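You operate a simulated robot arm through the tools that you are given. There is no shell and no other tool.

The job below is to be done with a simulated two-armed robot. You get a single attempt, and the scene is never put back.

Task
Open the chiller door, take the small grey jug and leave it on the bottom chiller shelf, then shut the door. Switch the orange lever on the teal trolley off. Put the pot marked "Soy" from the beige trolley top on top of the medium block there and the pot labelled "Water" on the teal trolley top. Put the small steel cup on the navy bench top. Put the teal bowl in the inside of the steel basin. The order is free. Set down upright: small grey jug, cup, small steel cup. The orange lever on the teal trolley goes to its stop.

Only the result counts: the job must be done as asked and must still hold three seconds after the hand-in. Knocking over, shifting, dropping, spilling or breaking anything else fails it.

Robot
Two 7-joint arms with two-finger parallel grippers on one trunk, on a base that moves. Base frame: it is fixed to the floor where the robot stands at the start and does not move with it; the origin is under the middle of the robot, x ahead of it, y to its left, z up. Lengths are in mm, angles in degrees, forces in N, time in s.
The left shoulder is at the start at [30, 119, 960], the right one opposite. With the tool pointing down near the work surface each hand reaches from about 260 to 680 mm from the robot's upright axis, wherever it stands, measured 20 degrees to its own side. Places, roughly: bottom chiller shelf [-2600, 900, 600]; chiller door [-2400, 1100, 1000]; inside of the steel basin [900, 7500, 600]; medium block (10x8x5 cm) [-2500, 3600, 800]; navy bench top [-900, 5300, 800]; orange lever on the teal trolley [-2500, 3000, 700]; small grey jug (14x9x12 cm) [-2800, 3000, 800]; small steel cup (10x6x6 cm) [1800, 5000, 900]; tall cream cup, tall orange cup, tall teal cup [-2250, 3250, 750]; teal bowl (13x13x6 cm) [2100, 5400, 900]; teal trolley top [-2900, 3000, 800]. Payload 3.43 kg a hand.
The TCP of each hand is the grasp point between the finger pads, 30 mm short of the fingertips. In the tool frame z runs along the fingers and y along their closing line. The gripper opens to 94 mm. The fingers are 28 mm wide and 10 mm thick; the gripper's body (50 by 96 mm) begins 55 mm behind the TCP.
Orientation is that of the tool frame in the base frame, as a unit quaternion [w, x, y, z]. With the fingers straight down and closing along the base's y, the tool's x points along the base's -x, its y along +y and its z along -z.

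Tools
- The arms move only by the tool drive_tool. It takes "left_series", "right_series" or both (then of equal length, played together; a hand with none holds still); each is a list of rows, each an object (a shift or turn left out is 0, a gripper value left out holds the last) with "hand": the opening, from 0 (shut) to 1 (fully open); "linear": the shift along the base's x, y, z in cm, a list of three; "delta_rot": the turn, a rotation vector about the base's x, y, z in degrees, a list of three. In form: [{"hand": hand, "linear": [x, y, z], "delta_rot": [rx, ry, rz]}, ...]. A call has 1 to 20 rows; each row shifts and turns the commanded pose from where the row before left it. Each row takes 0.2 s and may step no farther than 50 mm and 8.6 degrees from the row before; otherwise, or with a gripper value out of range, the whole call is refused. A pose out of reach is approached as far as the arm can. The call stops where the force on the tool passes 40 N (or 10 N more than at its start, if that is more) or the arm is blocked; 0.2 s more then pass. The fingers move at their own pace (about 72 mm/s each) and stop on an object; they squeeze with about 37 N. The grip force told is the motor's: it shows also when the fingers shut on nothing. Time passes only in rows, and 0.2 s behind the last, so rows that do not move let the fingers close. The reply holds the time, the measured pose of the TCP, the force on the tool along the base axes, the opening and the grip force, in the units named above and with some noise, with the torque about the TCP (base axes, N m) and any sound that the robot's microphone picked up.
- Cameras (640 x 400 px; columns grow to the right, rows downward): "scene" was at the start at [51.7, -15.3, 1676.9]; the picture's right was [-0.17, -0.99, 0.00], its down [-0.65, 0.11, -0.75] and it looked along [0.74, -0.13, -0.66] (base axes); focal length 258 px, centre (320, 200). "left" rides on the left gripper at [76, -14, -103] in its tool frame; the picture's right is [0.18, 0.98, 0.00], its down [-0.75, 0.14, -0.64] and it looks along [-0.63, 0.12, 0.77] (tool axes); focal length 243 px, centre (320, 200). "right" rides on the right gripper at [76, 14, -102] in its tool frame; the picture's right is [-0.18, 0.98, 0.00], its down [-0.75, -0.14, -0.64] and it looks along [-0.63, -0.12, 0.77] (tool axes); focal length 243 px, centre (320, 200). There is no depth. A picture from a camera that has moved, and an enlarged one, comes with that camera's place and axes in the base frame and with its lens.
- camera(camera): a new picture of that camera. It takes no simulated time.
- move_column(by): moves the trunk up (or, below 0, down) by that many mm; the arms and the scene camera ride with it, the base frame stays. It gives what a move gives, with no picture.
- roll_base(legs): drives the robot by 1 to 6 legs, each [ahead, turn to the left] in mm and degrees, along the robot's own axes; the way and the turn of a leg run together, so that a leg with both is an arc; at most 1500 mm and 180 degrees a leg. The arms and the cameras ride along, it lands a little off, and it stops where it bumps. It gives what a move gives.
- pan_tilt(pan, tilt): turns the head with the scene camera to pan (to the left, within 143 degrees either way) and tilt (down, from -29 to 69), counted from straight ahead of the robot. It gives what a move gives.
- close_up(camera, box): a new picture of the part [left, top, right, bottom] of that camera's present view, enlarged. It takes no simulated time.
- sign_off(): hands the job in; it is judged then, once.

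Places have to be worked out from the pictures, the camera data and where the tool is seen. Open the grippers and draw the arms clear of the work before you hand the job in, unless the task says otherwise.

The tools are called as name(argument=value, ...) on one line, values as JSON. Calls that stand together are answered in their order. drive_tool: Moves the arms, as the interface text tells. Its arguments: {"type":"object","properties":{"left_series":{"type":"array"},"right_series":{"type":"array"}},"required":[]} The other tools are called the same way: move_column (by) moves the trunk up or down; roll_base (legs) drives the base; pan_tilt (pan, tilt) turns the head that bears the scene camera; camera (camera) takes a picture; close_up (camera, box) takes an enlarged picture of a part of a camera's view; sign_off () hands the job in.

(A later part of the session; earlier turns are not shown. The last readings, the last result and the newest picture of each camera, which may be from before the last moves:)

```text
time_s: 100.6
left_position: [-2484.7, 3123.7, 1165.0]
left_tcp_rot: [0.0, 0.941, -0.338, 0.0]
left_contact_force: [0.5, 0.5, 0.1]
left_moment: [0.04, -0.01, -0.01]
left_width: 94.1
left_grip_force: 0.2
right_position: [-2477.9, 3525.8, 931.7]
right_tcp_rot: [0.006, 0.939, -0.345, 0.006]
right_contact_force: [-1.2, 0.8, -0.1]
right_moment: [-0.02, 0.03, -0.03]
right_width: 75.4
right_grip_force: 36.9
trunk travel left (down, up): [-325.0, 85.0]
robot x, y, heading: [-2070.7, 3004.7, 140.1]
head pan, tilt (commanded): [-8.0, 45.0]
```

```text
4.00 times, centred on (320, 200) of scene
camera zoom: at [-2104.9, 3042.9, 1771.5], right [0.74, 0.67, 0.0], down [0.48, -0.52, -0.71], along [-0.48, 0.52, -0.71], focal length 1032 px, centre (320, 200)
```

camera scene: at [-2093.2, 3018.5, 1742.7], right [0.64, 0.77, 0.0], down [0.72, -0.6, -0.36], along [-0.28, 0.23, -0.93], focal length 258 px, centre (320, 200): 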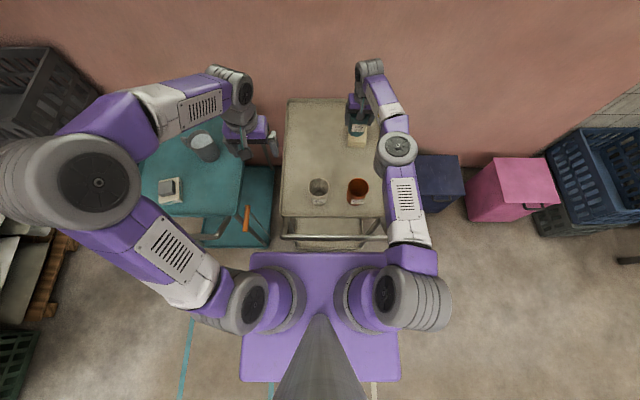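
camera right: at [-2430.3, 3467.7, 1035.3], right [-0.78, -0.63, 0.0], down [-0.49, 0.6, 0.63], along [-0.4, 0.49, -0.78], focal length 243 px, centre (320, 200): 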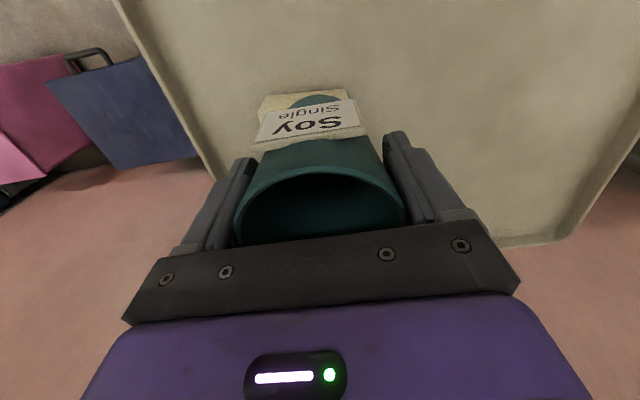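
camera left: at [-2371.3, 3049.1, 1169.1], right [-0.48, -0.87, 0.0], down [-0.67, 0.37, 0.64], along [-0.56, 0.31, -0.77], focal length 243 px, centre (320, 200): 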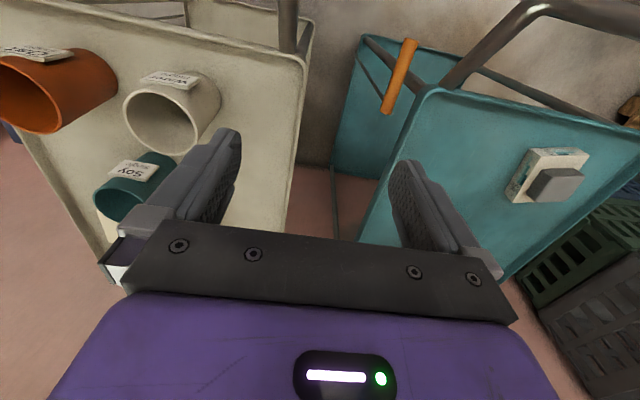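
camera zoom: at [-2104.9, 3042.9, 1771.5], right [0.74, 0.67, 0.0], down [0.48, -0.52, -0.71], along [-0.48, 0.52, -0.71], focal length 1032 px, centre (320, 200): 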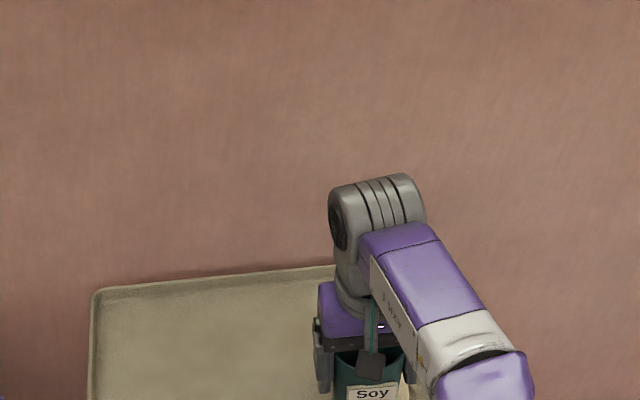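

Not in contact yet, but the view says the cup would overhang the block's front edge by ~12 mm. I'll raise it 1 cm, roll the base 12 mm closer (≥25 mm gap to the shelf), and check.

drive_tool(right_series=[{"hand": 0, "linear": [0, 0, 1.0]}, {"linear": [0, 0, 0]}])

roll_base(legs=[[12, 0]])

drive_tool(right_series=[{"hand": 0, "linear": [-0.2, 0.5, -0.6]}, {"linear": [0, 0, 0]}])

camera(camera="right")

```text
time_s: 101.2
left_position: [-2484.8, 3125.0, 1166.9]
left_tcp_rot: [-0.001, 0.941, -0.339, 0.0]
left_contact_force: [0.0, -1.0, -0.4]
left_moment: [0.0, -0.03, -0.03]
left_width: 94.1
left_grip_force: 0.1
right_position: [-2478.7, 3527.7, 942.1]
right_tcp_rot: [0.007, 0.939, -0.344, 0.005]
right_contact_force: [-1.1, 0.1, 0.4]
right_moment: [0.01, 0.06, -0.03]
right_width: 75.3
right_grip_force: 37.1
trunk travel left (down, up): [-325.0, 85.0]
robot x, y, heading: [-2073.6, 3001.5, 140.1]
head pan, tilt (commanded): [-8.0, 45.0]
```

```text
time_s: 101.9
left_position: [-2493.2, 3131.6, 1165.8]
left_tcp_rot: [0.0, 0.941, -0.339, -0.001]
left_contact_force: [-0.4, 0.5, -0.1]
left_moment: [-0.01, -0.01, 0.01]
left_width: 94.1
left_grip_force: 0.0
right_position: [-2487.5, 3532.5, 942.2]
right_tcp_rot: [0.007, 0.939, -0.344, 0.005]
right_contact_force: [0.1, 0.1, -0.4]
right_moment: [-0.01, -0.03, 0.02]
right_width: 75.3
right_grip_force: 36.9
trunk travel left (down, up): [-325.0, 85.0]
robot x, y, heading: [-2081.2, 3007.7, 140.4]
head pan, tilt (commanded): [-8.0, 45.0]
```

```text
time_s: 102.5
left_position: [-2493.8, 3132.6, 1166.1]
left_tcp_rot: [0.0, 0.941, -0.338, 0.001]
left_contact_force: [-0.5, 0.0, -0.1]
left_moment: [-0.01, 0.01, 0.02]
left_width: 94.1
left_grip_force: 0.0
right_position: [-2487.9, 3534.6, 942.3]
right_tcp_rot: [0.007, 0.939, -0.344, 0.005]
right_contact_force: [1.1, -0.3, -0.3]
right_moment: [0.01, 0.02, -0.01]
right_width: 75.1
right_grip_force: 37.3
right hand out of reach, approached as far as the arm can: row 1
trunk travel left (down, up): [-325.0, 85.0]
robot x, y, heading: [-2080.6, 3011.0, 140.3]
head pan, tilt (commanded): [-8.0, 45.0]
```

```text
taken
camera right: at [-2440.2, 3476.3, 1045.2], right [-0.78, -0.63, 0.01], down [-0.49, 0.6, 0.63], along [-0.4, 0.49, -0.78], focal length 243 px, centre (320, 200)
```

right: 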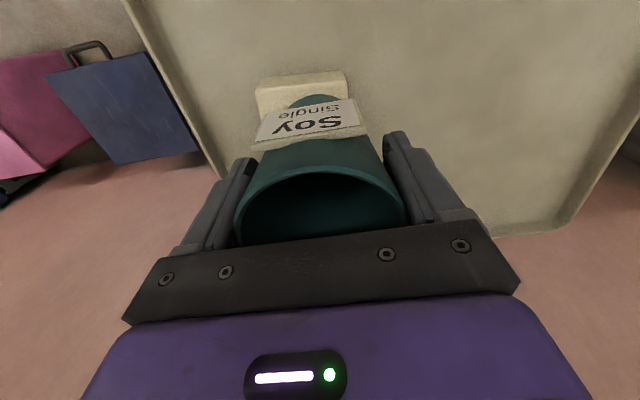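

Now the cup is at (4172, 1130), well over the block; I shift 6 mm sideways and set it down gently.

drive_tool(right_series=[{"hand": 0, "linear": [0.45, 0.5, -0.4]}, {"linear": [0, 0, -0.4]}, {"linear": [0, 0, -0.3]}, {"linear": [0, 0, -0.2]}, {"linear": [0, 0, 0]}])

```text
time_s: 103.7
left_position: [-2492.2, 3132.4, 1165.4]
left_tcp_rot: [0.0, 0.941, -0.339, 0.0]
left_contact_force: [-0.3, 0.2, 0.1]
left_moment: [0.0, -0.03, -0.01]
left_width: 93.7
left_grip_force: 0.0
right_position: [-2482.6, 3538.4, 929.0]
right_tcp_rot: [0.006, 0.939, -0.344, 0.006]
right_contact_force: [0.5, 0.4, -0.5]
right_moment: [-0.02, 0.02, 0.01]
right_width: 75.4
right_grip_force: 37.0
trunk travel left (down, up): [-325.0, 85.0]
robot x, y, heading: [-2081.1, 3011.4, 140.3]
head pan, tilt (commanded): [-8.0, 45.0]
```

No contact yet at z 929; I go on down in 2 mm steps.

drive_tool(right_series=[{"hand": 0, "linear": [0, 0, -0.2]}, {"linear": [0, 0, 0]}, {"linear": [0, 0, -0.2]}, {"linear": [0, 0, 0]}])

```text
time_s: 104.7
left_position: [-2494.7, 3130.7, 1165.6]
left_tcp_rot: [0.0, 0.941, -0.339, 0.0]
left_contact_force: [0.5, 1.2, 0.5]
left_moment: [-0.02, 0.0, 0.05]
left_width: 93.9
left_grip_force: 0.0
right_position: [-2482.3, 3538.1, 925.4]
right_tcp_rot: [0.007, 0.939, -0.345, 0.004]
right_contact_force: [-0.6, -0.4, 0.1]
right_moment: [0.01, 0.01, 0.02]
right_width: 75.3
right_grip_force: 36.6
trunk travel left (down, up): [-325.0, 85.0]
robot x, y, heading: [-2079.4, 3013.0, 140.2]
head pan, tilt (commanded): [-8.0, 45.0]
```

drive_tool(right_series=[{"hand": 0, "linear": [0, 0, -0.2]}, {"linear": [0, 0, 0]}, {"linear": [0, 0, -0.2]}, {"linear": [0, 0, 0]}])

camera(camera="right")

close_up(camera="scene", box=[300, 200, 400, 280])

```text
time_s: 105.7
left_position: [-2494.7, 3132.0, 1166.1]
left_tcp_rot: [0.0, 0.941, -0.338, -0.001]
left_contact_force: [0.9, 0.6, 0.1]
left_moment: [0.02, -0.01, 0.0]
left_width: 94.2
left_grip_force: 0.1
right_position: [-2482.7, 3537.8, 921.2]
right_tcp_rot: [0.007, 0.938, -0.346, 0.006]
right_contact_force: [-0.6, 0.1, -1.0]
right_moment: [0.02, 0.03, 0.0]
right_width: 75.0
right_grip_force: 37.0
trunk travel left (down, up): [-325.0, 85.0]
robot x, y, heading: [-2080.5, 3011.9, 140.1]
head pan, tilt (commanded): [-8.0, 45.0]
```

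```text
taken
camera right: at [-2433.9, 3480.1, 1024.8], right [-0.78, -0.63, 0.01], down [-0.49, 0.6, 0.63], along [-0.4, 0.49, -0.78], focal length 243 px, centre (320, 200)
```

right: 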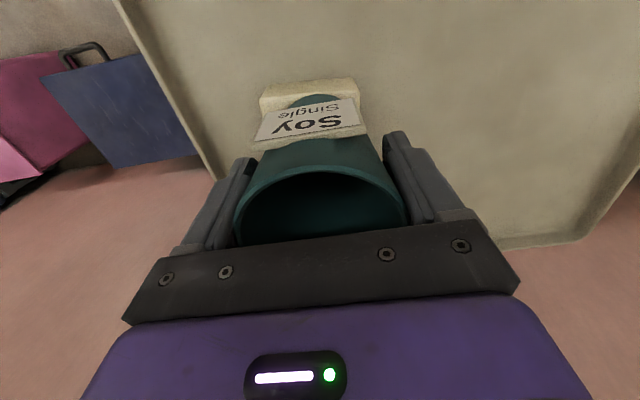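

```text
5.00 times, centred on (350, 240) of scene
camera zoom: at [-2113.9, 3050.1, 1771.6], right [0.74, 0.67, 0.0], down [0.48, -0.52, -0.71], along [-0.48, 0.52, -0.71], focal length 1290 px, centre (170, 0)
```

zoom: 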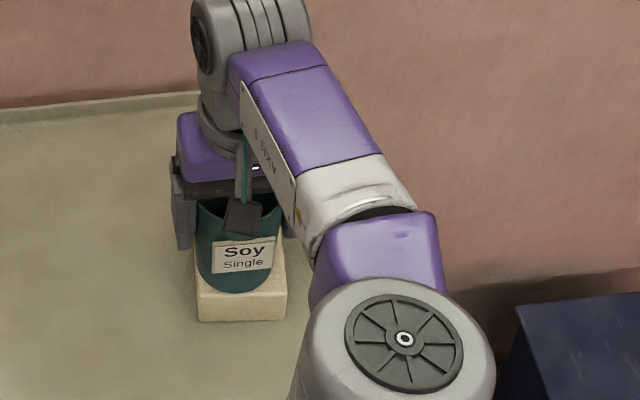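

Still no contact force at z 921; continuing down slowly.

drive_tool(right_series=[{"hand": 0, "linear": [0, 0, -0.2]}, {"linear": [0, 0, 0]}, {"linear": [0, 0, -0.2]}, {"linear": [0, 0, 0]}])

```text
time_s: 106.7
left_position: [-2492.5, 3131.7, 1166.7]
left_tcp_rot: [0.0, 0.941, -0.338, 0.0]
left_contact_force: [-0.3, 0.7, 0.2]
left_moment: [0.03, 0.01, -0.01]
left_width: 93.9
left_grip_force: 0.1
right_position: [-2481.8, 3539.0, 919.6]
right_tcp_rot: [0.006, 0.939, -0.344, 0.004]
right_contact_force: [-0.4, 0.9, 5.8]
right_moment: [-0.02, 0.03, -0.02]
right_width: 75.1
right_grip_force: 37.0
trunk travel left (down, up): [-325.0, 85.0]
robot x, y, heading: [-2075.9, 3012.1, 140.4]
head pan, tilt (commanded): [-8.0, 45.0]
```

Contact: 5.8 N upward at z ≈ 919.6. I open the hand and rise straight up.

drive_tool(right_series=[{"hand": 0, "linear": [0, 0, 0.1]}, {"hand": 1, "linear": [0, 0, 0]}, {"hand": 1}, {"hand": 1, "linear": [0, 0, 2]}, {"hand": 1, "linear": [0, 0, 4]}, {"hand": 1, "linear": [0, 0, 4]}, {"hand": 1, "linear": [0, 0, 4]}, {"hand": 1, "linear": [0, 0, 0]}])

camera(camera="right")

close_up(camera="scene", box=[300, 200, 400, 280])

```text
time_s: 108.5
left_position: [-2492.8, 3131.8, 1166.3]
left_tcp_rot: [0.0, 0.941, -0.338, 0.0]
left_contact_force: [-1.2, 0.6, 0.5]
left_moment: [-0.02, 0.02, 0.02]
left_width: 94.3
left_grip_force: 0.0
right_position: [-2483.7, 3539.7, 1059.0]
right_tcp_rot: [0.006, 0.939, -0.344, 0.005]
right_contact_force: [0.6, 0.6, 0.2]
right_moment: [-0.02, 0.03, -0.01]
right_width: 93.9
right_grip_force: 0.0
right hand out of reach, approached as far as the arm can: row 1
trunk travel left (down, up): [-325.0, 85.0]
robot x, y, heading: [-2076.5, 3009.7, 140.3]
head pan, tilt (commanded): [-8.0, 45.0]
```

```text
taken
camera right: at [-2435.2, 3481.5, 1162.4], right [-0.78, -0.63, 0.01], down [-0.49, 0.6, 0.63], along [-0.4, 0.49, -0.78], focal length 243 px, centre (320, 200)
```

right: 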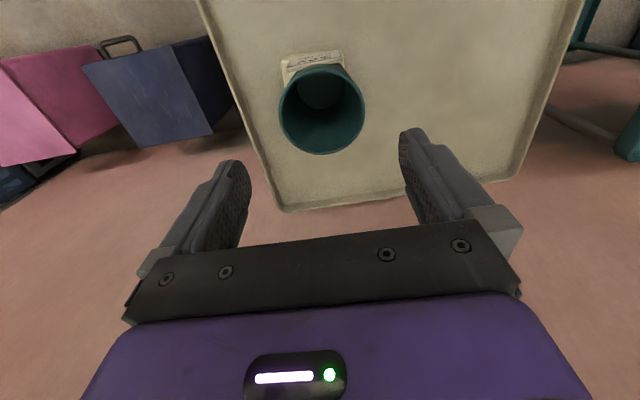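

```text
5.00 times, centred on (350, 240) of scene
camera zoom: at [-2113.9, 3050.8, 1771.5], right [0.74, 0.67, 0.0], down [0.48, -0.52, -0.71], along [-0.48, 0.52, -0.71], focal length 1290 px, centre (170, 0)
```

zoom: 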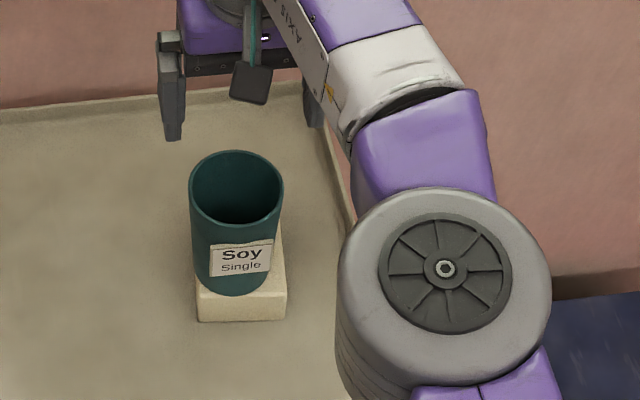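

The Soy cup stands upright on the block. I draw the right hand up and away to the right, then lower the trunk 100 mm.

drive_tool(right_series=[{"hand": 1, "linear": [0, 0, 4]}, {"linear": [0, 0, 3]}, {"linear": [4.2, -0.2, 0]}, {"linear": [4.2, -0.2, 0]}, {"linear": [4.2, -0.2, 0]}, {"linear": [4.2, -0.2, 0]}, {"linear": [4.2, -0.2, 0]}, {"linear": [4.2, -0.2, 0]}])

move_column(by=-100)

drive_tool(left_series=[{"hand": 1, "linear": [2.85, 2.96, 0]}, {"linear": [2.85, 2.96, 0]}, {"linear": [2.85, 2.96, 0]}, {"linear": [2.85, 2.96, 0]}, {"linear": [0, 0, -4]}, {"linear": [0, 0, 0]}])

camera(camera="left")

pan_tilt(pan=8, tilt=50)

camera(camera="scene")

```text
time_s: 110.3
left_position: [-2491.7, 3131.5, 1165.4]
left_tcp_rot: [0.0, 0.941, -0.339, -0.001]
left_contact_force: [1.1, 0.2, -0.7]
left_moment: [-0.02, 0.02, 0.0]
left_width: 93.9
left_grip_force: 0.0
right_position: [-2222.5, 3523.7, 1120.0]
right_tcp_rot: [0.006, 0.939, -0.345, 0.004]
right_contact_force: [0.0, 0.0, 0.6]
right_moment: [0.02, 0.03, -0.01]
right_width: 94.1
right_grip_force: 0.0
right hand out of reach, approached as far as the arm can: row 1, 2
trunk travel left (down, up): [-325.0, 85.0]
robot x, y, heading: [-2080.0, 3012.2, 140.2]
head pan, tilt (commanded): [-8.0, 45.0]
```

```text
time_s: 111.7
left_position: [-2494.2, 3131.1, 1065.1]
left_tcp_rot: [-0.001, 0.941, -0.339, -0.001]
left_contact_force: [-0.3, 0.5, -0.3]
left_moment: [-0.03, -0.02, 0.01]
left_width: 93.9
left_grip_force: 0.1
right_position: [-2223.7, 3524.7, 1018.7]
right_tcp_rot: [0.007, 0.939, -0.344, 0.005]
right_contact_force: [-0.8, -0.1, -0.5]
right_moment: [0.01, -0.05, 0.0]
right_width: 94.1
right_grip_force: 0.0
trunk travel left (down, up): [-225.0, 185.0]
robot x, y, heading: [-2079.4, 3011.1, 140.2]
head pan, tilt (commanded): [-8.0, 45.0]
```

```text
time_s: 113.1
left_position: [-2378.8, 3250.6, 1023.3]
left_tcp_rot: [-0.001, 0.941, -0.339, 0.0]
left_contact_force: [0.4, -0.1, 0.7]
left_moment: [0.01, 0.02, -0.01]
left_width: 94.0
left_grip_force: 0.1
right_position: [-2224.3, 3525.0, 1020.1]
right_tcp_rot: [0.007, 0.939, -0.344, 0.006]
right_contact_force: [1.1, 0.4, -0.6]
right_moment: [-0.01, -0.04, 0.0]
right_width: 93.9
right_grip_force: 0.1
trunk travel left (down, up): [-225.0, 185.0]
robot x, y, heading: [-2083.0, 3009.8, 140.4]
head pan, tilt (commanded): [-8.0, 45.0]
```

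```text
taken
camera left: at [-2309.4, 3212.4, 1127.9], right [-0.48, -0.87, 0.0], down [-0.67, 0.37, 0.64], along [-0.56, 0.31, -0.77], focal length 243 px, centre (320, 200)
```

left: 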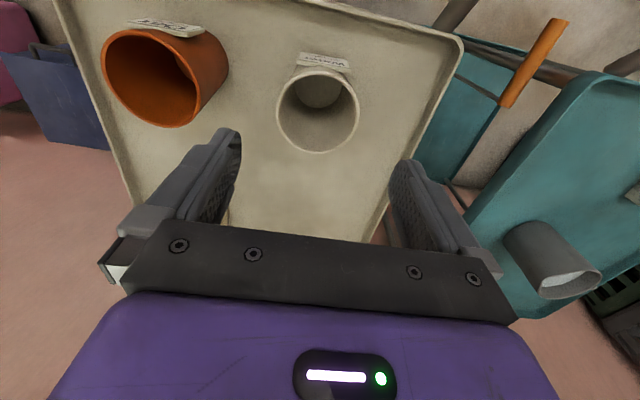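

```text
time_s: 113.9
left_position: [-2378.9, 3250.4, 1024.7]
left_tcp_rot: [-0.001, 0.941, -0.339, 0.0]
left_contact_force: [0.0, -0.2, -0.7]
left_moment: [-0.02, 0.0, -0.02]
left_width: 94.2
left_grip_force: 0.1
right_position: [-2224.8, 3524.6, 1021.4]
right_tcp_rot: [0.006, 0.939, -0.345, 0.005]
right_contact_force: [0.1, 0.1, -0.3]
right_moment: [-0.01, 0.01, -0.02]
right_width: 94.1
right_grip_force: 0.0
trunk travel left (down, up): [-225.0, 185.0]
robot x, y, heading: [-2077.1, 3013.7, 140.4]
head pan, tilt (commanded): [8.0, 50.0]
```

```text
taken
camera scene: at [-2124.5, 3030.6, 1664.7], right [0.53, 0.85, 0.0], down [0.65, -0.4, -0.64], along [-0.55, 0.34, -0.77], focal length 258 px, centre (320, 200)
```

scene: 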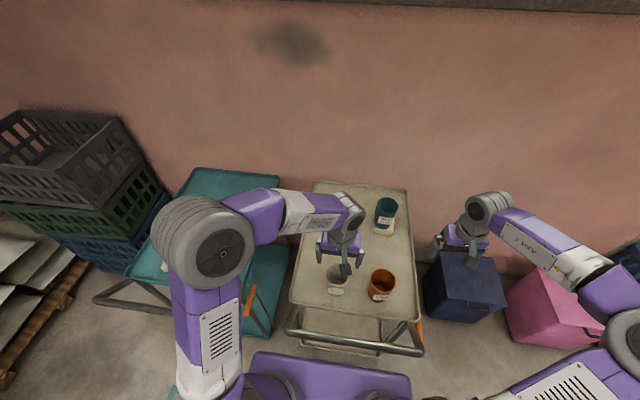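

The Water cup's mouth is within ~4 mm of the left hand's axis. I lower the left hand to z ≈ 880 and close on it.

drive_tool(left_series=[{"hand": 1, "linear": [0.4, -0.05, -4.8]}, {"linear": [0, 0, -4.8]}, {"linear": [0, 0, -4.8]}, {"hand": 0, "linear": [0, 0, 0]}, {"hand": 0}, {"hand": 0}, {"hand": 0}])

camera(camera="left")

```text
time_s: 115.5
left_position: [-2374.2, 3248.6, 881.3]
left_tcp_rot: [0.0, 0.941, -0.339, 0.0]
left_contact_force: [-0.2, -0.9, 0.7]
left_moment: [-0.01, 0.0, -0.01]
left_width: 78.7
left_grip_force: 37.1
right_position: [-2224.8, 3524.7, 1019.5]
right_tcp_rot: [0.007, 0.939, -0.344, 0.005]
right_contact_force: [0.3, 0.0, 0.4]
right_moment: [0.0, -0.02, 0.02]
right_width: 94.1
right_grip_force: 0.0
trunk travel left (down, up): [-225.0, 185.0]
robot x, y, heading: [-2081.9, 3016.6, 140.3]
head pan, tilt (commanded): [8.0, 50.0]
```

```text
taken
camera left: at [-2306.1, 3211.5, 984.8], right [-0.48, -0.87, 0.0], down [-0.67, 0.37, 0.64], along [-0.56, 0.31, -0.77], focal length 243 px, centre (320, 200)
```

left: 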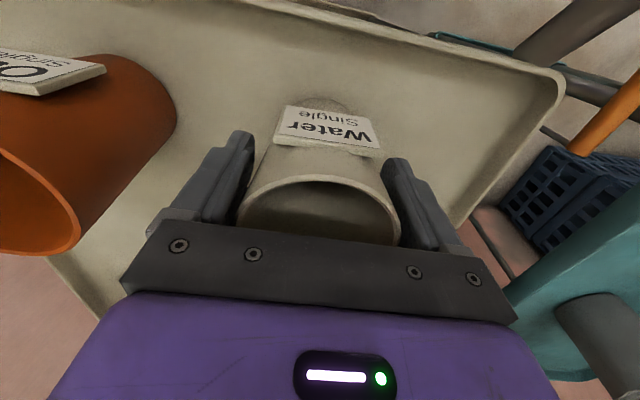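

Held (78.7 mm), label "Water Single". I lift it 120 mm and carry it over to the front right part of the teal trolley top.

drive_tool(left_series=[{"hand": 0, "linear": [0, 0, 4]}, {"linear": [0, 0, 4]}, {"linear": [0, 0, 4]}, {"linear": [-2.75, -3.65, 0]}, {"linear": [-2.75, -3.65, 0]}, {"linear": [-2.75, -3.65, 0]}, {"linear": [-2.75, -3.65, 0]}, {"linear": [-2.75, -3.65, 0]}, {"linear": [-2.75, -3.65, 0]}, {"linear": [-2.75, -3.65, 0]}, {"linear": [-2.75, -3.65, 0]}, {"linear": [0, 0, 0]}])

camera(camera="left")

pan_tilt(pan=30, tilt=50)

camera(camera="scene")

```text
time_s: 118.1
left_position: [-2596.5, 2957.5, 1002.8]
left_tcp_rot: [0.001, 0.941, -0.339, 0.0]
left_contact_force: [-0.1, 0.1, -0.8]
left_moment: [0.03, 0.0, 0.0]
left_width: 78.1
left_grip_force: 37.0
right_position: [-2223.8, 3523.6, 1019.6]
right_tcp_rot: [0.007, 0.938, -0.345, 0.006]
right_contact_force: [-0.5, -0.6, -0.1]
right_moment: [0.02, -0.01, 0.0]
right_width: 94.1
right_grip_force: 0.0
trunk travel left (down, up): [-225.0, 185.0]
robot x, y, heading: [-2080.8, 3014.0, 140.5]
head pan, tilt (commanded): [8.0, 50.0]
```

```text
taken
camera left: at [-2528.8, 2919.1, 1105.9], right [-0.48, -0.87, 0.0], down [-0.67, 0.37, 0.64], along [-0.56, 0.31, -0.77], focal length 243 px, centre (320, 200)
```

left: 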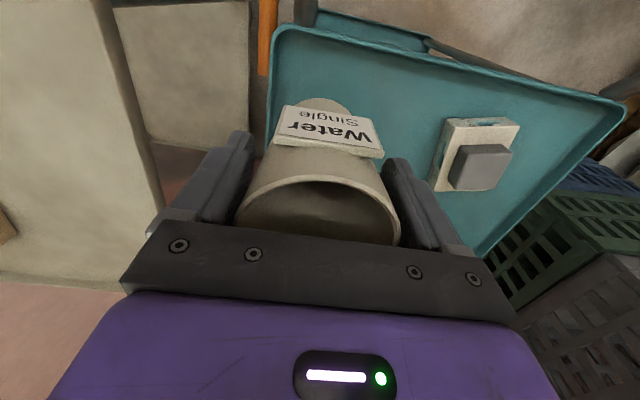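

```text
time_s: 118.9
left_position: [-2596.2, 2957.2, 1002.3]
left_tcp_rot: [0.0, 0.941, -0.339, 0.0]
left_contact_force: [0.3, 0.0, -1.8]
left_moment: [0.03, 0.0, -0.02]
left_width: 78.4
left_grip_force: 37.0
right_position: [-2225.9, 3523.8, 1020.3]
right_tcp_rot: [0.006, 0.938, -0.345, 0.005]
right_contact_force: [-0.5, -0.1, 0.6]
right_moment: [0.0, 0.02, 0.02]
right_width: 94.0
right_grip_force: 0.0
trunk travel left (down, up): [-225.0, 185.0]
robot x, y, heading: [-2080.1, 3010.3, 140.4]
head pan, tilt (commanded): [30.0, 50.0]
```

```text
taken
camera scene: at [-2135.0, 3003.2, 1664.6], right [0.17, 0.99, 0.0], down [0.75, -0.13, -0.64], along [-0.63, 0.11, -0.77], focal length 258 px, centre (320, 200)
```

scene: 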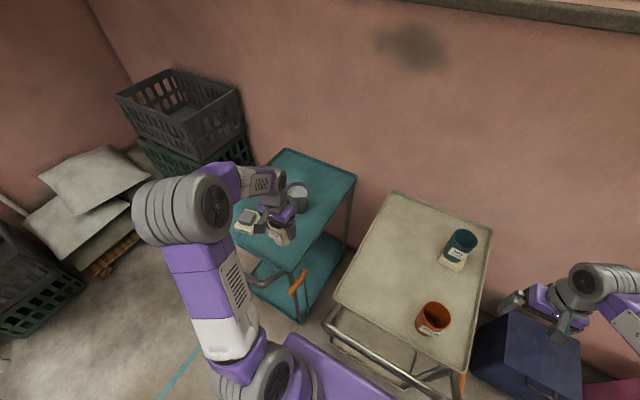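

The cup hangs over (3887, 617), about 50 mm from the tray's right edge. I shift 20 mm inward and lower to just above the tray.

drive_tool(left_series=[{"hand": 0, "linear": [-2.1, -0.5, -4]}, {"linear": [0, 0, -4]}, {"linear": [0, 0, -2.5]}, {"linear": [0, 0, -0.8]}, {"linear": [0, 0, -0.3]}, {"linear": [0, 0, -0.2]}, {"linear": [0, 0, 0]}])

camera(camera="left")

```text
time_s: 120.5
left_position: [-2616.4, 2954.1, 884.6]
left_tcp_rot: [0.0, 0.941, -0.338, 0.001]
left_contact_force: [0.6, 0.6, -0.9]
left_moment: [-0.01, 0.02, 0.0]
left_width: 78.2
left_grip_force: 36.8
right_position: [-2223.6, 3524.6, 1019.5]
right_tcp_rot: [0.006, 0.938, -0.346, 0.005]
right_contact_force: [0.1, -0.4, -0.5]
right_moment: [0.02, 0.0, -0.02]
right_width: 93.9
right_grip_force: 0.0
trunk travel left (down, up): [-225.0, 185.0]
robot x, y, heading: [-2079.4, 3009.8, 140.2]
head pan, tilt (commanded): [30.0, 50.0]
```

```text
taken
camera left: at [-2548.1, 2915.2, 987.2], right [-0.48, -0.87, 0.0], down [-0.67, 0.37, 0.64], along [-0.56, 0.31, -0.77], focal length 243 px, centre (320, 200)
```

left: 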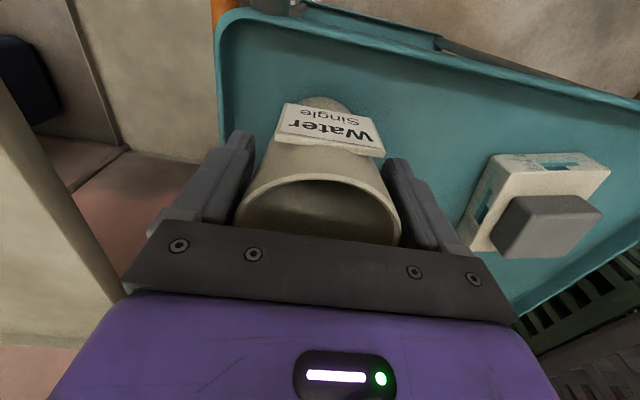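

Just above the tray now. Down in 2 mm steps until contact shows.

drive_tool(left_series=[{"hand": 0, "linear": [0, 0, -0.2]}, {"linear": [0, 0, 0]}, {"linear": [0, 0, -0.2]}, {"linear": [0, 0, 0]}])

```text
time_s: 121.5
left_position: [-2616.6, 2953.0, 879.3]
left_tcp_rot: [0.0, 0.941, -0.339, 0.0]
left_contact_force: [0.2, 0.0, 3.5]
left_moment: [0.03, -0.13, 0.01]
left_width: 78.0
left_grip_force: 37.3
right_position: [-2224.9, 3523.5, 1018.8]
right_tcp_rot: [0.007, 0.939, -0.345, 0.005]
right_contact_force: [0.6, 0.3, 0.1]
right_moment: [0.01, 0.0, 0.0]
right_width: 93.8
right_grip_force: 0.1
trunk travel left (down, up): [-225.0, 185.0]
robot x, y, heading: [-2082.0, 3011.4, 140.2]
head pan, tilt (commanded): [30.0, 50.0]
```

Contact with 3.5 N. I release the Water cup and rise straight up.

drive_tool(left_series=[{"hand": 1, "linear": [0, 0, 0]}, {"hand": 1}, {"hand": 1, "linear": [0, 0, 2]}, {"linear": [0, 0, 4]}, {"linear": [0, 0, 4.5]}, {"linear": [0, 0, 4.5]}, {"linear": [0, 0, 0]}])

camera(camera="left")

```text
time_s: 123.1
left_position: [-2617.1, 2954.4, 1028.1]
left_tcp_rot: [0.0, 0.941, -0.339, 0.0]
left_contact_force: [-0.2, -0.7, 0.7]
left_moment: [0.04, 0.0, 0.0]
left_width: 93.8
left_grip_force: 0.0
right_position: [-2225.6, 3525.0, 1019.6]
right_tcp_rot: [0.007, 0.939, -0.343, 0.005]
right_contact_force: [-0.5, 0.1, 0.3]
right_moment: [0.02, -0.01, 0.04]
right_width: 93.9
right_grip_force: 0.1
trunk travel left (down, up): [-225.0, 185.0]
robot x, y, heading: [-2084.6, 3013.3, 140.3]
head pan, tilt (commanded): [30.0, 50.0]
```

```text
taken
camera left: at [-2548.3, 2915.6, 1133.0], right [-0.49, -0.87, 0.0], down [-0.67, 0.37, 0.64], along [-0.56, 0.31, -0.77], focal length 243 px, centre (320, 200)
```

left: 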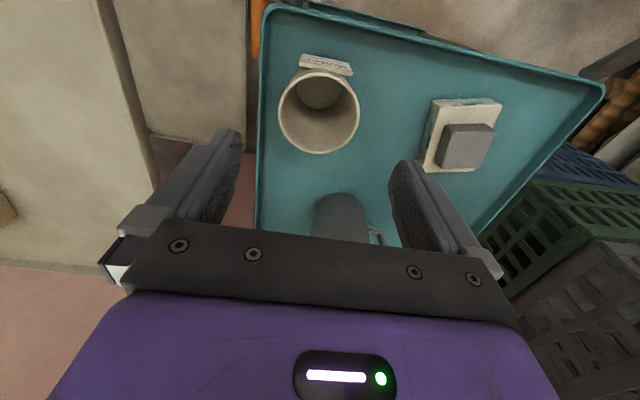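

The Water cup stands upright on the teal tray. Now the lever: I enlarge it with the scene camera.

close_up(camera="scene", box=[270, 250, 340, 320])

close_up(camera="scene", box=[430, 350, 480, 400])

```text
5.71 times, centred on (305, 285) of scene
camera zoom: at [-2135.6, 3003.2, 1664.6], right [0.17, 0.99, 0.0], down [0.76, -0.13, -0.64], along [-0.63, 0.11, -0.77], focal length 1474 px, centre (406, -286)
```

zoom: 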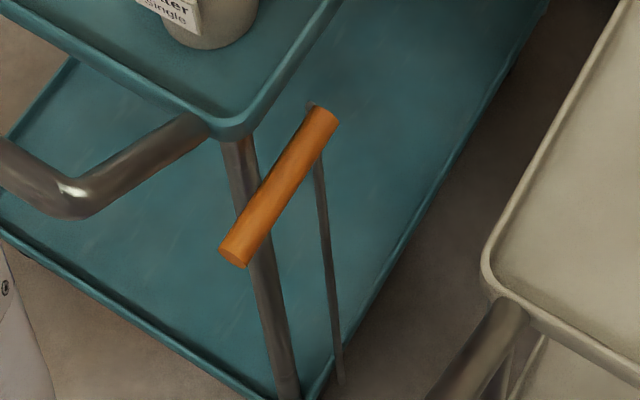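

```text
8.00 times, centred on (455, 375) of scene
camera zoom: at [-2135.6, 3003.2, 1664.6], right [0.17, 0.99, 0.0], down [0.76, -0.13, -0.64], along [-0.63, 0.11, -0.77], focal length 2063 px, centre (-760, -1200)
```

zoom: 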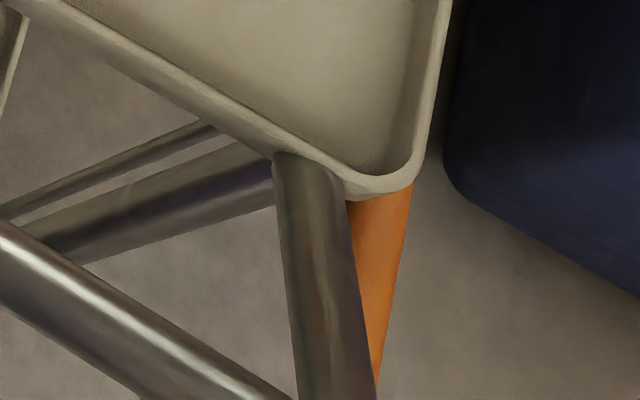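

The lever is a rod about 100 mm long at v ≈ 686, pivoting at its far end (u ≈ 3900, z ≈ 750) with a link rod going down; it now points at me almost level. I bring the left hand back in front of the trolley to view it closely for marks.

drive_tool(left_series=[{"hand": 1, "linear": [4.52, -0.82, 0]}, {"linear": [4.52, -0.82, 0]}, {"linear": [4.52, -0.82, 0]}, {"linear": [4.52, -0.82, 0]}, {"linear": [4.52, -0.82, 0]}, {"linear": [0, 0, -4.5]}, {"linear": [0, 0, -4.5]}, {"linear": [0, 0, 0]}])

camera(camera="left")

```text
time_s: 124.9
left_position: [-2450.1, 2916.7, 971.8]
left_tcp_rot: [0.001, 0.941, -0.339, 0.0]
left_contact_force: [0.0, 0.4, -0.5]
left_moment: [0.0, 0.01, -0.02]
left_width: 94.3
left_grip_force: 0.1
left hand out of reach, approached as far as the arm can: row 5, 6, 7
right_position: [-2224.4, 3524.5, 1019.1]
right_tcp_rot: [0.006, 0.938, -0.345, 0.005]
right_contact_force: [0.4, -0.5, 0.1]
right_moment: [0.0, -0.01, 0.0]
right_width: 94.2
right_grip_force: 0.0
trunk travel left (down, up): [-225.0, 185.0]
robot x, y, heading: [-2082.9, 3012.2, 140.1]
head pan, tilt (commanded): [30.0, 50.0]
```

```text
taken
camera left: at [-2382.7, 2879.3, 1075.5], right [-0.48, -0.87, 0.0], down [-0.67, 0.37, 0.64], along [-0.56, 0.31, -0.77], focal length 243 px, centre (320, 200)
```

left: 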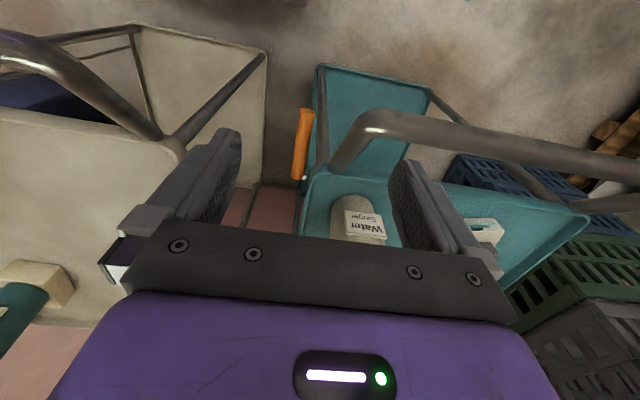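

close_up(camera="left", box=[250, 80, 400, 200])

```text
3.33 times, centred on (325, 140) of left
camera zoom: at [-2382.7, 2879.3, 1075.5], right [-0.48, -0.87, 0.0], down [-0.67, 0.37, 0.64], along [-0.56, 0.31, -0.77], focal length 809 px, centre (303, 400)
```

zoom: 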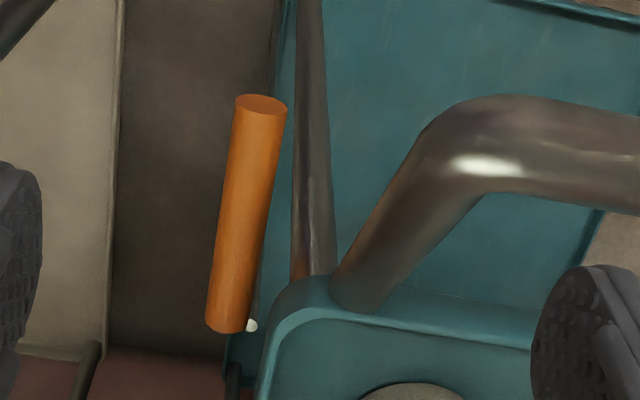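

There's a small white axle stub beside the lever's far end, so it swings up/down about a sideways axis. To learn its range I compare it with the beige trolley's lever.

pan_tilt(pan=-25, tilt=60)

camera(camera="scene")

camera(camera="right")

```text
time_s: 126.2
left_position: [-2450.3, 2918.0, 970.9]
left_tcp_rot: [0.0, 0.941, -0.339, 0.001]
left_contact_force: [0.9, 0.1, 0.9]
left_moment: [-0.01, -0.01, 0.01]
left_width: 94.0
left_grip_force: 0.0
right_position: [-2224.8, 3524.2, 1019.8]
right_tcp_rot: [0.007, 0.939, -0.344, 0.004]
right_contact_force: [0.9, -0.3, 0.1]
right_moment: [-0.02, 0.01, 0.02]
right_width: 94.0
right_grip_force: 0.0
trunk travel left (down, up): [-225.0, 185.0]
robot x, y, heading: [-2077.8, 3007.1, 140.7]
head pan, tilt (commanded): [-25.0, 60.0]
```

```text
taken
camera scene: at [-2087.6, 3050.3, 1652.1], right [0.9, 0.43, 0.0], down [0.37, -0.78, -0.5], along [-0.21, 0.45, -0.87], focal length 258 px, centre (320, 200)
```

scene: 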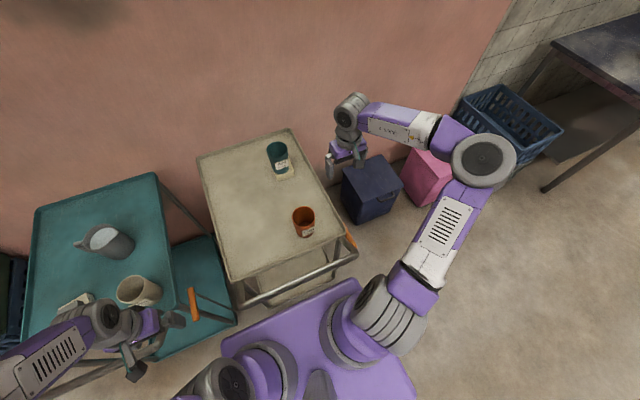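

```text
taken
camera right: at [-2176.9, 3466.4, 1122.6], right [-0.78, -0.63, 0.01], down [-0.49, 0.6, 0.63], along [-0.4, 0.49, -0.78], focal length 243 px, centre (320, 200)
```

right: 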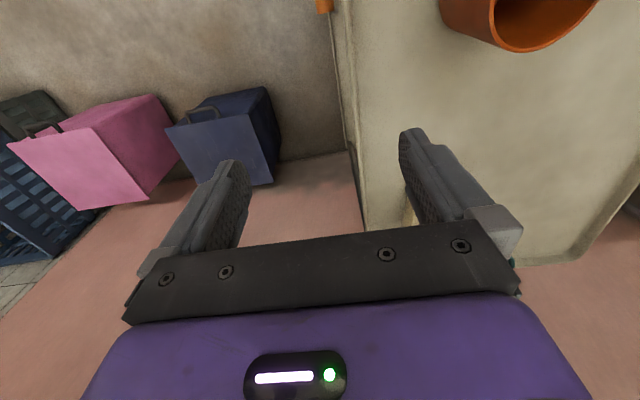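

close_up(camera="scene", box=[325, 215, 375, 265])

close_up(camera="scene", box=[165, 270, 225, 340])

```text
8.00 times, centred on (350, 240) of scene
camera zoom: at [-2087.6, 3050.3, 1652.1], right [0.9, 0.43, 0.0], down [0.37, -0.78, -0.5], along [-0.21, 0.45, -0.87], focal length 2063 px, centre (80, -120)
```

zoom: 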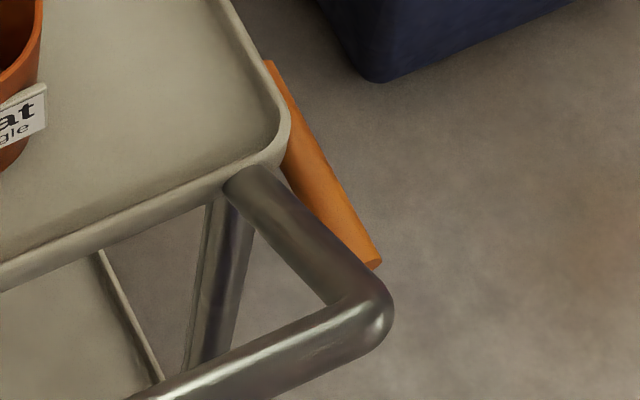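

```text
5.71 times, centred on (195, 305) of scene
camera zoom: at [-2087.6, 3050.3, 1652.1], right [0.9, 0.43, 0.0], down [0.37, -0.78, -0.5], along [-0.21, 0.45, -0.87], focal length 1474 px, centre (1034, -400)
```

zoom: 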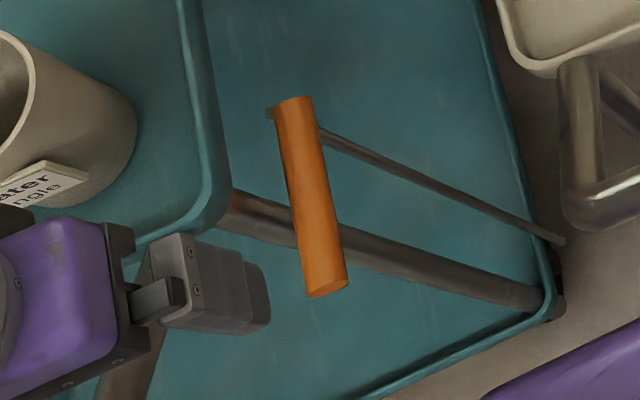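

Both levers lie the same way (nearly level, pointing out), so I must feel which way it moves. I'll grip the rod near its free end with the left hand, leaning the tool 25° outward to stay clear of the push handle; first to a pre-grasp point.

drive_tool(left_series=[{"hand": 0.43, "linear": [-0.66, 2.49, -3.5], "delta_rot": [-6.41, 5.32, 0]}, {"linear": [-0.66, 2.49, -3.5], "delta_rot": [-6.41, 5.32, 0]}, {"linear": [-0.66, 2.49, -3.5], "delta_rot": [-6.41, 5.32, 0]}, {"linear": [0, 0, -4.0]}, {"linear": [0, 0, 0]}])

camera(camera="left")

pan_tilt(pan=30, tilt=60)

camera(camera="scene")

```text
time_s: 127.4
left_position: [-2480.6, 2996.1, 827.8]
left_tcp_rot: [0.204, 0.918, -0.331, -0.074]
left_contact_force: [0.4, 0.1, 0.5]
left_moment: [-0.01, -0.03, 0.01]
left_width: 40.3
left_grip_force: 0.0
left hand out of reach, approached as far as the arm can: row 1
right_position: [-2224.1, 3524.3, 1019.6]
right_tcp_rot: [0.006, 0.938, -0.346, 0.005]
right_contact_force: [0.6, -0.4, 0.7]
right_moment: [0.0, 0.01, -0.02]
right_width: 94.0
right_grip_force: 0.0
trunk travel left (down, up): [-225.0, 185.0]
robot x, y, heading: [-2082.1, 3014.9, 140.2]
head pan, tilt (commanded): [-25.0, 60.0]
```

```text
taken
camera left: at [-2386.0, 2989.3, 916.7], right [-0.43, -0.8, 0.42], down [-0.49, 0.59, 0.64], along [-0.76, 0.07, -0.64], focal length 243 px, centre (320, 200)
```

left: 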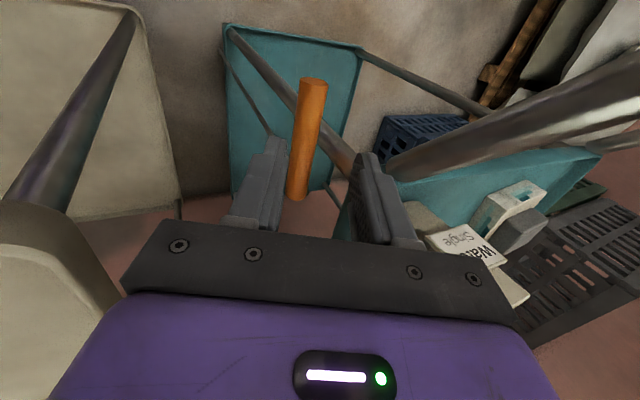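

```text
time_s: 128.6
left_position: [-2480.7, 2994.4, 829.2]
left_tcp_rot: [0.203, 0.919, -0.33, -0.073]
left_contact_force: [-0.1, 0.6, 0.1]
left_moment: [-0.01, 0.0, -0.01]
left_width: 40.3
left_grip_force: 0.0
right_position: [-2224.6, 3524.5, 1019.0]
right_tcp_rot: [0.007, 0.939, -0.344, 0.005]
right_contact_force: [-0.6, -0.1, 0.3]
right_moment: [0.0, 0.0, 0.01]
right_width: 94.0
right_grip_force: 0.0
trunk travel left (down, up): [-225.0, 185.0]
robot x, y, heading: [-2082.3, 3011.5, 140.3]
head pan, tilt (commanded): [30.0, 60.0]
```

```text
taken
camera scene: at [-2124.7, 3001.4, 1652.1], right [0.17, 0.99, 0.0], down [0.85, -0.15, -0.5], along [-0.49, 0.09, -0.87], focal length 258 px, centre (320, 200)
```

scene: 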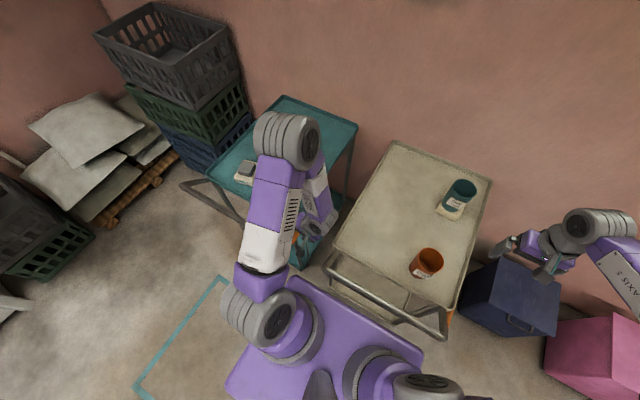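

The left camera fixes the lever: free end (3797, 684, 731), pivot (3907, 686, 742). I move in along the tool axis so the rod lies between the fingers, then close.

drive_tool(left_series=[{"hand": 0.43, "linear": [0.84, 0.23, -0.34]}, {"linear": [-0.91, -1.09, -3.05]}, {"linear": [-0.91, -1.09, -3.05]}, {"linear": [-0.91, -1.09, -3.05]}, {"linear": [0, 0, 0]}])

camera(camera="left")

```text
time_s: 129.6
left_position: [-2494.5, 2970.7, 750.8]
left_tcp_rot: [0.205, 0.918, -0.332, -0.077]
left_contact_force: [2.4, 2.1, 0.2]
left_moment: [-0.15, 0.19, 0.0]
left_width: 40.1
left_grip_force: 0.0
right_position: [-2224.8, 3524.2, 1019.7]
right_tcp_rot: [0.006, 0.939, -0.344, 0.005]
right_contact_force: [0.3, 0.1, -0.4]
right_moment: [0.03, -0.05, 0.02]
right_width: 94.2
right_grip_force: 0.0
trunk travel left (down, up): [-225.0, 185.0]
robot x, y, heading: [-2079.3, 3013.6, 140.2]
head pan, tilt (commanded): [30.0, 60.0]
stopped in row 4 (left hand): the force on the tool passed its limit at 119 N (the readings are from after the stop); the commanded pose is now the measured one
```

```text
taken
camera left: at [-2399.7, 2965.4, 837.6], right [-0.43, -0.8, 0.42], down [-0.48, 0.59, 0.64], along [-0.77, 0.07, -0.64], focal length 243 px, centre (320, 200)
```

left: 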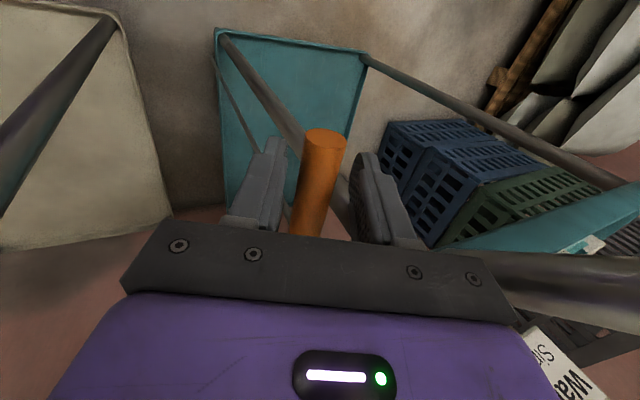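

A 119 N spike: the palm must have touched the tray's corner; but the lever's recomputed place is unchanged (3797.7, 731), so the trolley hasn't moved. The rod is already between the fingertips, so I back 8 mm toward me off the corner and close the hand on it.

drive_tool(left_series=[{"hand": 0.43, "linear": [0.7, -0.45, 0]}, {"hand": 0.43, "linear": [0, 0, -0.3]}, {"hand": 0, "linear": [0, 0, 0]}, {"hand": 0}, {"hand": 0}])

camera(camera="left")

```text
time_s: 130.8
left_position: [-2488.7, 2966.1, 747.3]
left_tcp_rot: [0.207, 0.917, -0.331, -0.078]
left_contact_force: [1.6, 0.5, 3.3]
left_moment: [-0.15, -0.14, -0.56]
left_width: 21.4
left_grip_force: 36.7
right_position: [-2225.7, 3524.7, 1019.0]
right_tcp_rot: [0.006, 0.939, -0.344, 0.005]
right_contact_force: [-0.1, -0.6, 0.1]
right_moment: [0.0, -0.01, -0.02]
right_width: 94.0
right_grip_force: 0.0
trunk travel left (down, up): [-225.0, 185.0]
robot x, y, heading: [-2079.6, 3007.5, 140.1]
head pan, tilt (commanded): [30.0, 60.0]
```

```text
taken
camera left: at [-2393.1, 2960.3, 834.3], right [-0.42, -0.8, 0.42], down [-0.48, 0.59, 0.64], along [-0.77, 0.07, -0.64], focal length 243 px, centre (320, 200)
```

left: 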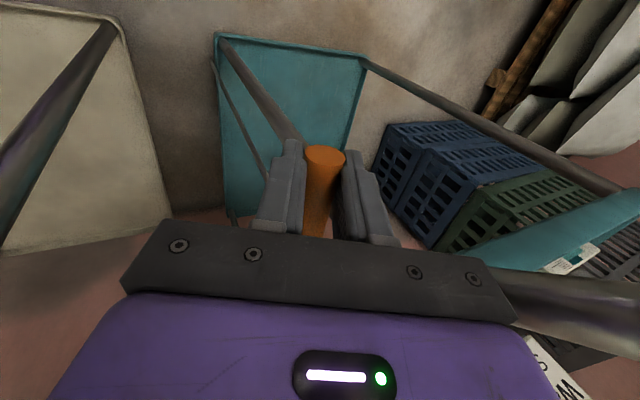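

The rod is gripped (21.4 mm). I test it gently upward by 6 mm and read the force.

drive_tool(left_series=[{"hand": 0, "linear": [0, 0, 0.3]}, {"hand": 0, "linear": [0, 0, 0.3]}, {"hand": 0, "linear": [0, 0, 0]}])

```text
time_s: 131.6
left_position: [-2487.8, 2966.2, 752.1]
left_tcp_rot: [0.205, 0.918, -0.332, -0.076]
left_contact_force: [3.9, 3.7, -0.6]
left_moment: [-0.89, -1.11, -0.53]
left_width: 21.8
left_grip_force: 37.2
right_position: [-2225.7, 3525.1, 1020.7]
right_tcp_rot: [0.007, 0.939, -0.344, 0.005]
right_contact_force: [0.6, -0.7, 0.7]
right_moment: [0.01, 0.0, -0.01]
right_width: 94.3
right_grip_force: 0.0
trunk travel left (down, up): [-225.0, 185.0]
robot x, y, heading: [-2080.5, 3006.7, 140.3]
head pan, tilt (commanded): [30.0, 60.0]
```

It yields upward (torque shows the rod turning, little force). Before deciding, I test the other way: back down and 6 mm below the start.

drive_tool(left_series=[{"hand": 0, "linear": [0, 0, -0.3]}, {"hand": 0, "linear": [0, 0, -0.3]}, {"hand": 0, "linear": [0, 0, 0]}])

drive_tool(left_series=[{"hand": 0, "linear": [0, 0, -0.3]}, {"hand": 0, "linear": [0, 0, -0.3]}, {"hand": 0, "linear": [0, 0, 0]}])

camera(camera="left")

```text
time_s: 132.4
left_position: [-2490.0, 2965.9, 747.7]
left_tcp_rot: [0.207, 0.918, -0.329, -0.079]
left_contact_force: [5.4, 3.9, 10.5]
left_moment: [0.46, 0.38, -0.78]
left_width: 21.6
left_grip_force: 36.8
right_position: [-2224.3, 3525.4, 1020.4]
right_tcp_rot: [0.006, 0.939, -0.344, 0.004]
right_contact_force: [0.4, 0.2, -1.2]
right_moment: [-0.04, -0.02, -0.01]
right_width: 93.7
right_grip_force: 0.1
trunk travel left (down, up): [-225.0, 185.0]
robot x, y, heading: [-2081.1, 3011.8, 140.2]
head pan, tilt (commanded): [30.0, 60.0]
```

```text
time_s: 132.9
left_position: [-2488.3, 2966.5, 747.6]
left_tcp_rot: [0.209, 0.917, -0.33, -0.082]
left_contact_force: [6.8, 2.5, 27.9]
left_moment: [-0.23, -0.13, -0.15]
left_width: 21.2
left_grip_force: 37.3
right_position: [-2222.3, 3524.3, 1020.0]
right_tcp_rot: [0.007, 0.939, -0.345, 0.004]
right_contact_force: [0.1, 0.1, 0.9]
right_moment: [0.0, -0.01, -0.01]
right_width: 94.1
right_grip_force: 0.1
trunk travel left (down, up): [-225.0, 185.0]
robot x, y, heading: [-2079.1, 3008.1, 140.3]
head pan, tilt (commanded): [30.0, 60.0]
stopped in row 2 (left hand): the force on the tool passed its limit at 44 N (the readings are from after the stop); the commanded pose is now the measured one
```

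```text
taken
camera left: at [-2392.8, 2961.2, 832.6], right [-0.42, -0.8, 0.43], down [-0.47, 0.6, 0.65], along [-0.77, 0.07, -0.63], focal length 243 px, centre (320, 200)
```

left: 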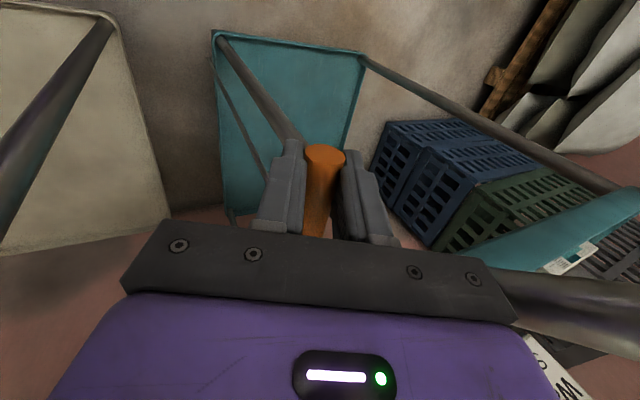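

Downward it is blocked (28 N through the rod, at its lower stop), upward it moves freely; so "off" is the upper stop. I now swing the grip up about the pivot in 8° steps.

drive_tool(left_series=[{"hand": 0, "linear": [-0.13, 0.11, 1.35], "delta_rot": [-5.11, -6.155, 0]}, {"hand": 0, "linear": [-0.28, 0.23, 1.32], "delta_rot": [-5.11, -6.155, 0]}, {"hand": 0, "linear": [-0.42, 0.34, 1.25], "delta_rot": [-5.11, -6.155, 0]}, {"hand": 0, "linear": [0, 0, 0]}])

camera(camera="left")

```text
time_s: 133.9
left_position: [-2498.3, 2972.3, 783.1]
left_tcp_rot: [0.272, 0.883, -0.367, 0.113]
left_contact_force: [4.5, -0.5, -0.6]
left_moment: [0.54, 0.52, 0.02]
left_width: 21.3
left_grip_force: 37.9
right_position: [-2226.3, 3524.5, 1019.3]
right_tcp_rot: [0.006, 0.939, -0.343, 0.005]
right_contact_force: [-0.4, 0.0, -1.1]
right_moment: [0.0, 0.03, 0.04]
right_width: 94.0
right_grip_force: 0.2
trunk travel left (down, up): [-225.0, 185.0]
robot x, y, heading: [-2078.2, 3014.2, 140.6]
head pan, tilt (commanded): [30.0, 60.0]
```

```text
taken
camera left: at [-2434.9, 2993.8, 892.9], right [-0.57, -0.68, 0.46], down [-0.63, 0.72, 0.29], along [-0.53, -0.13, -0.84], focal length 243 px, centre (320, 200)
```

left: 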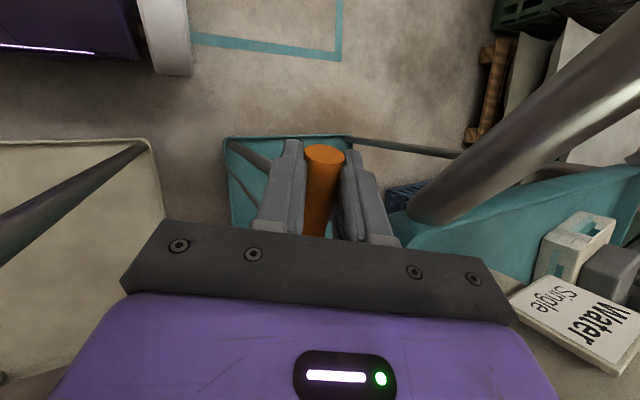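

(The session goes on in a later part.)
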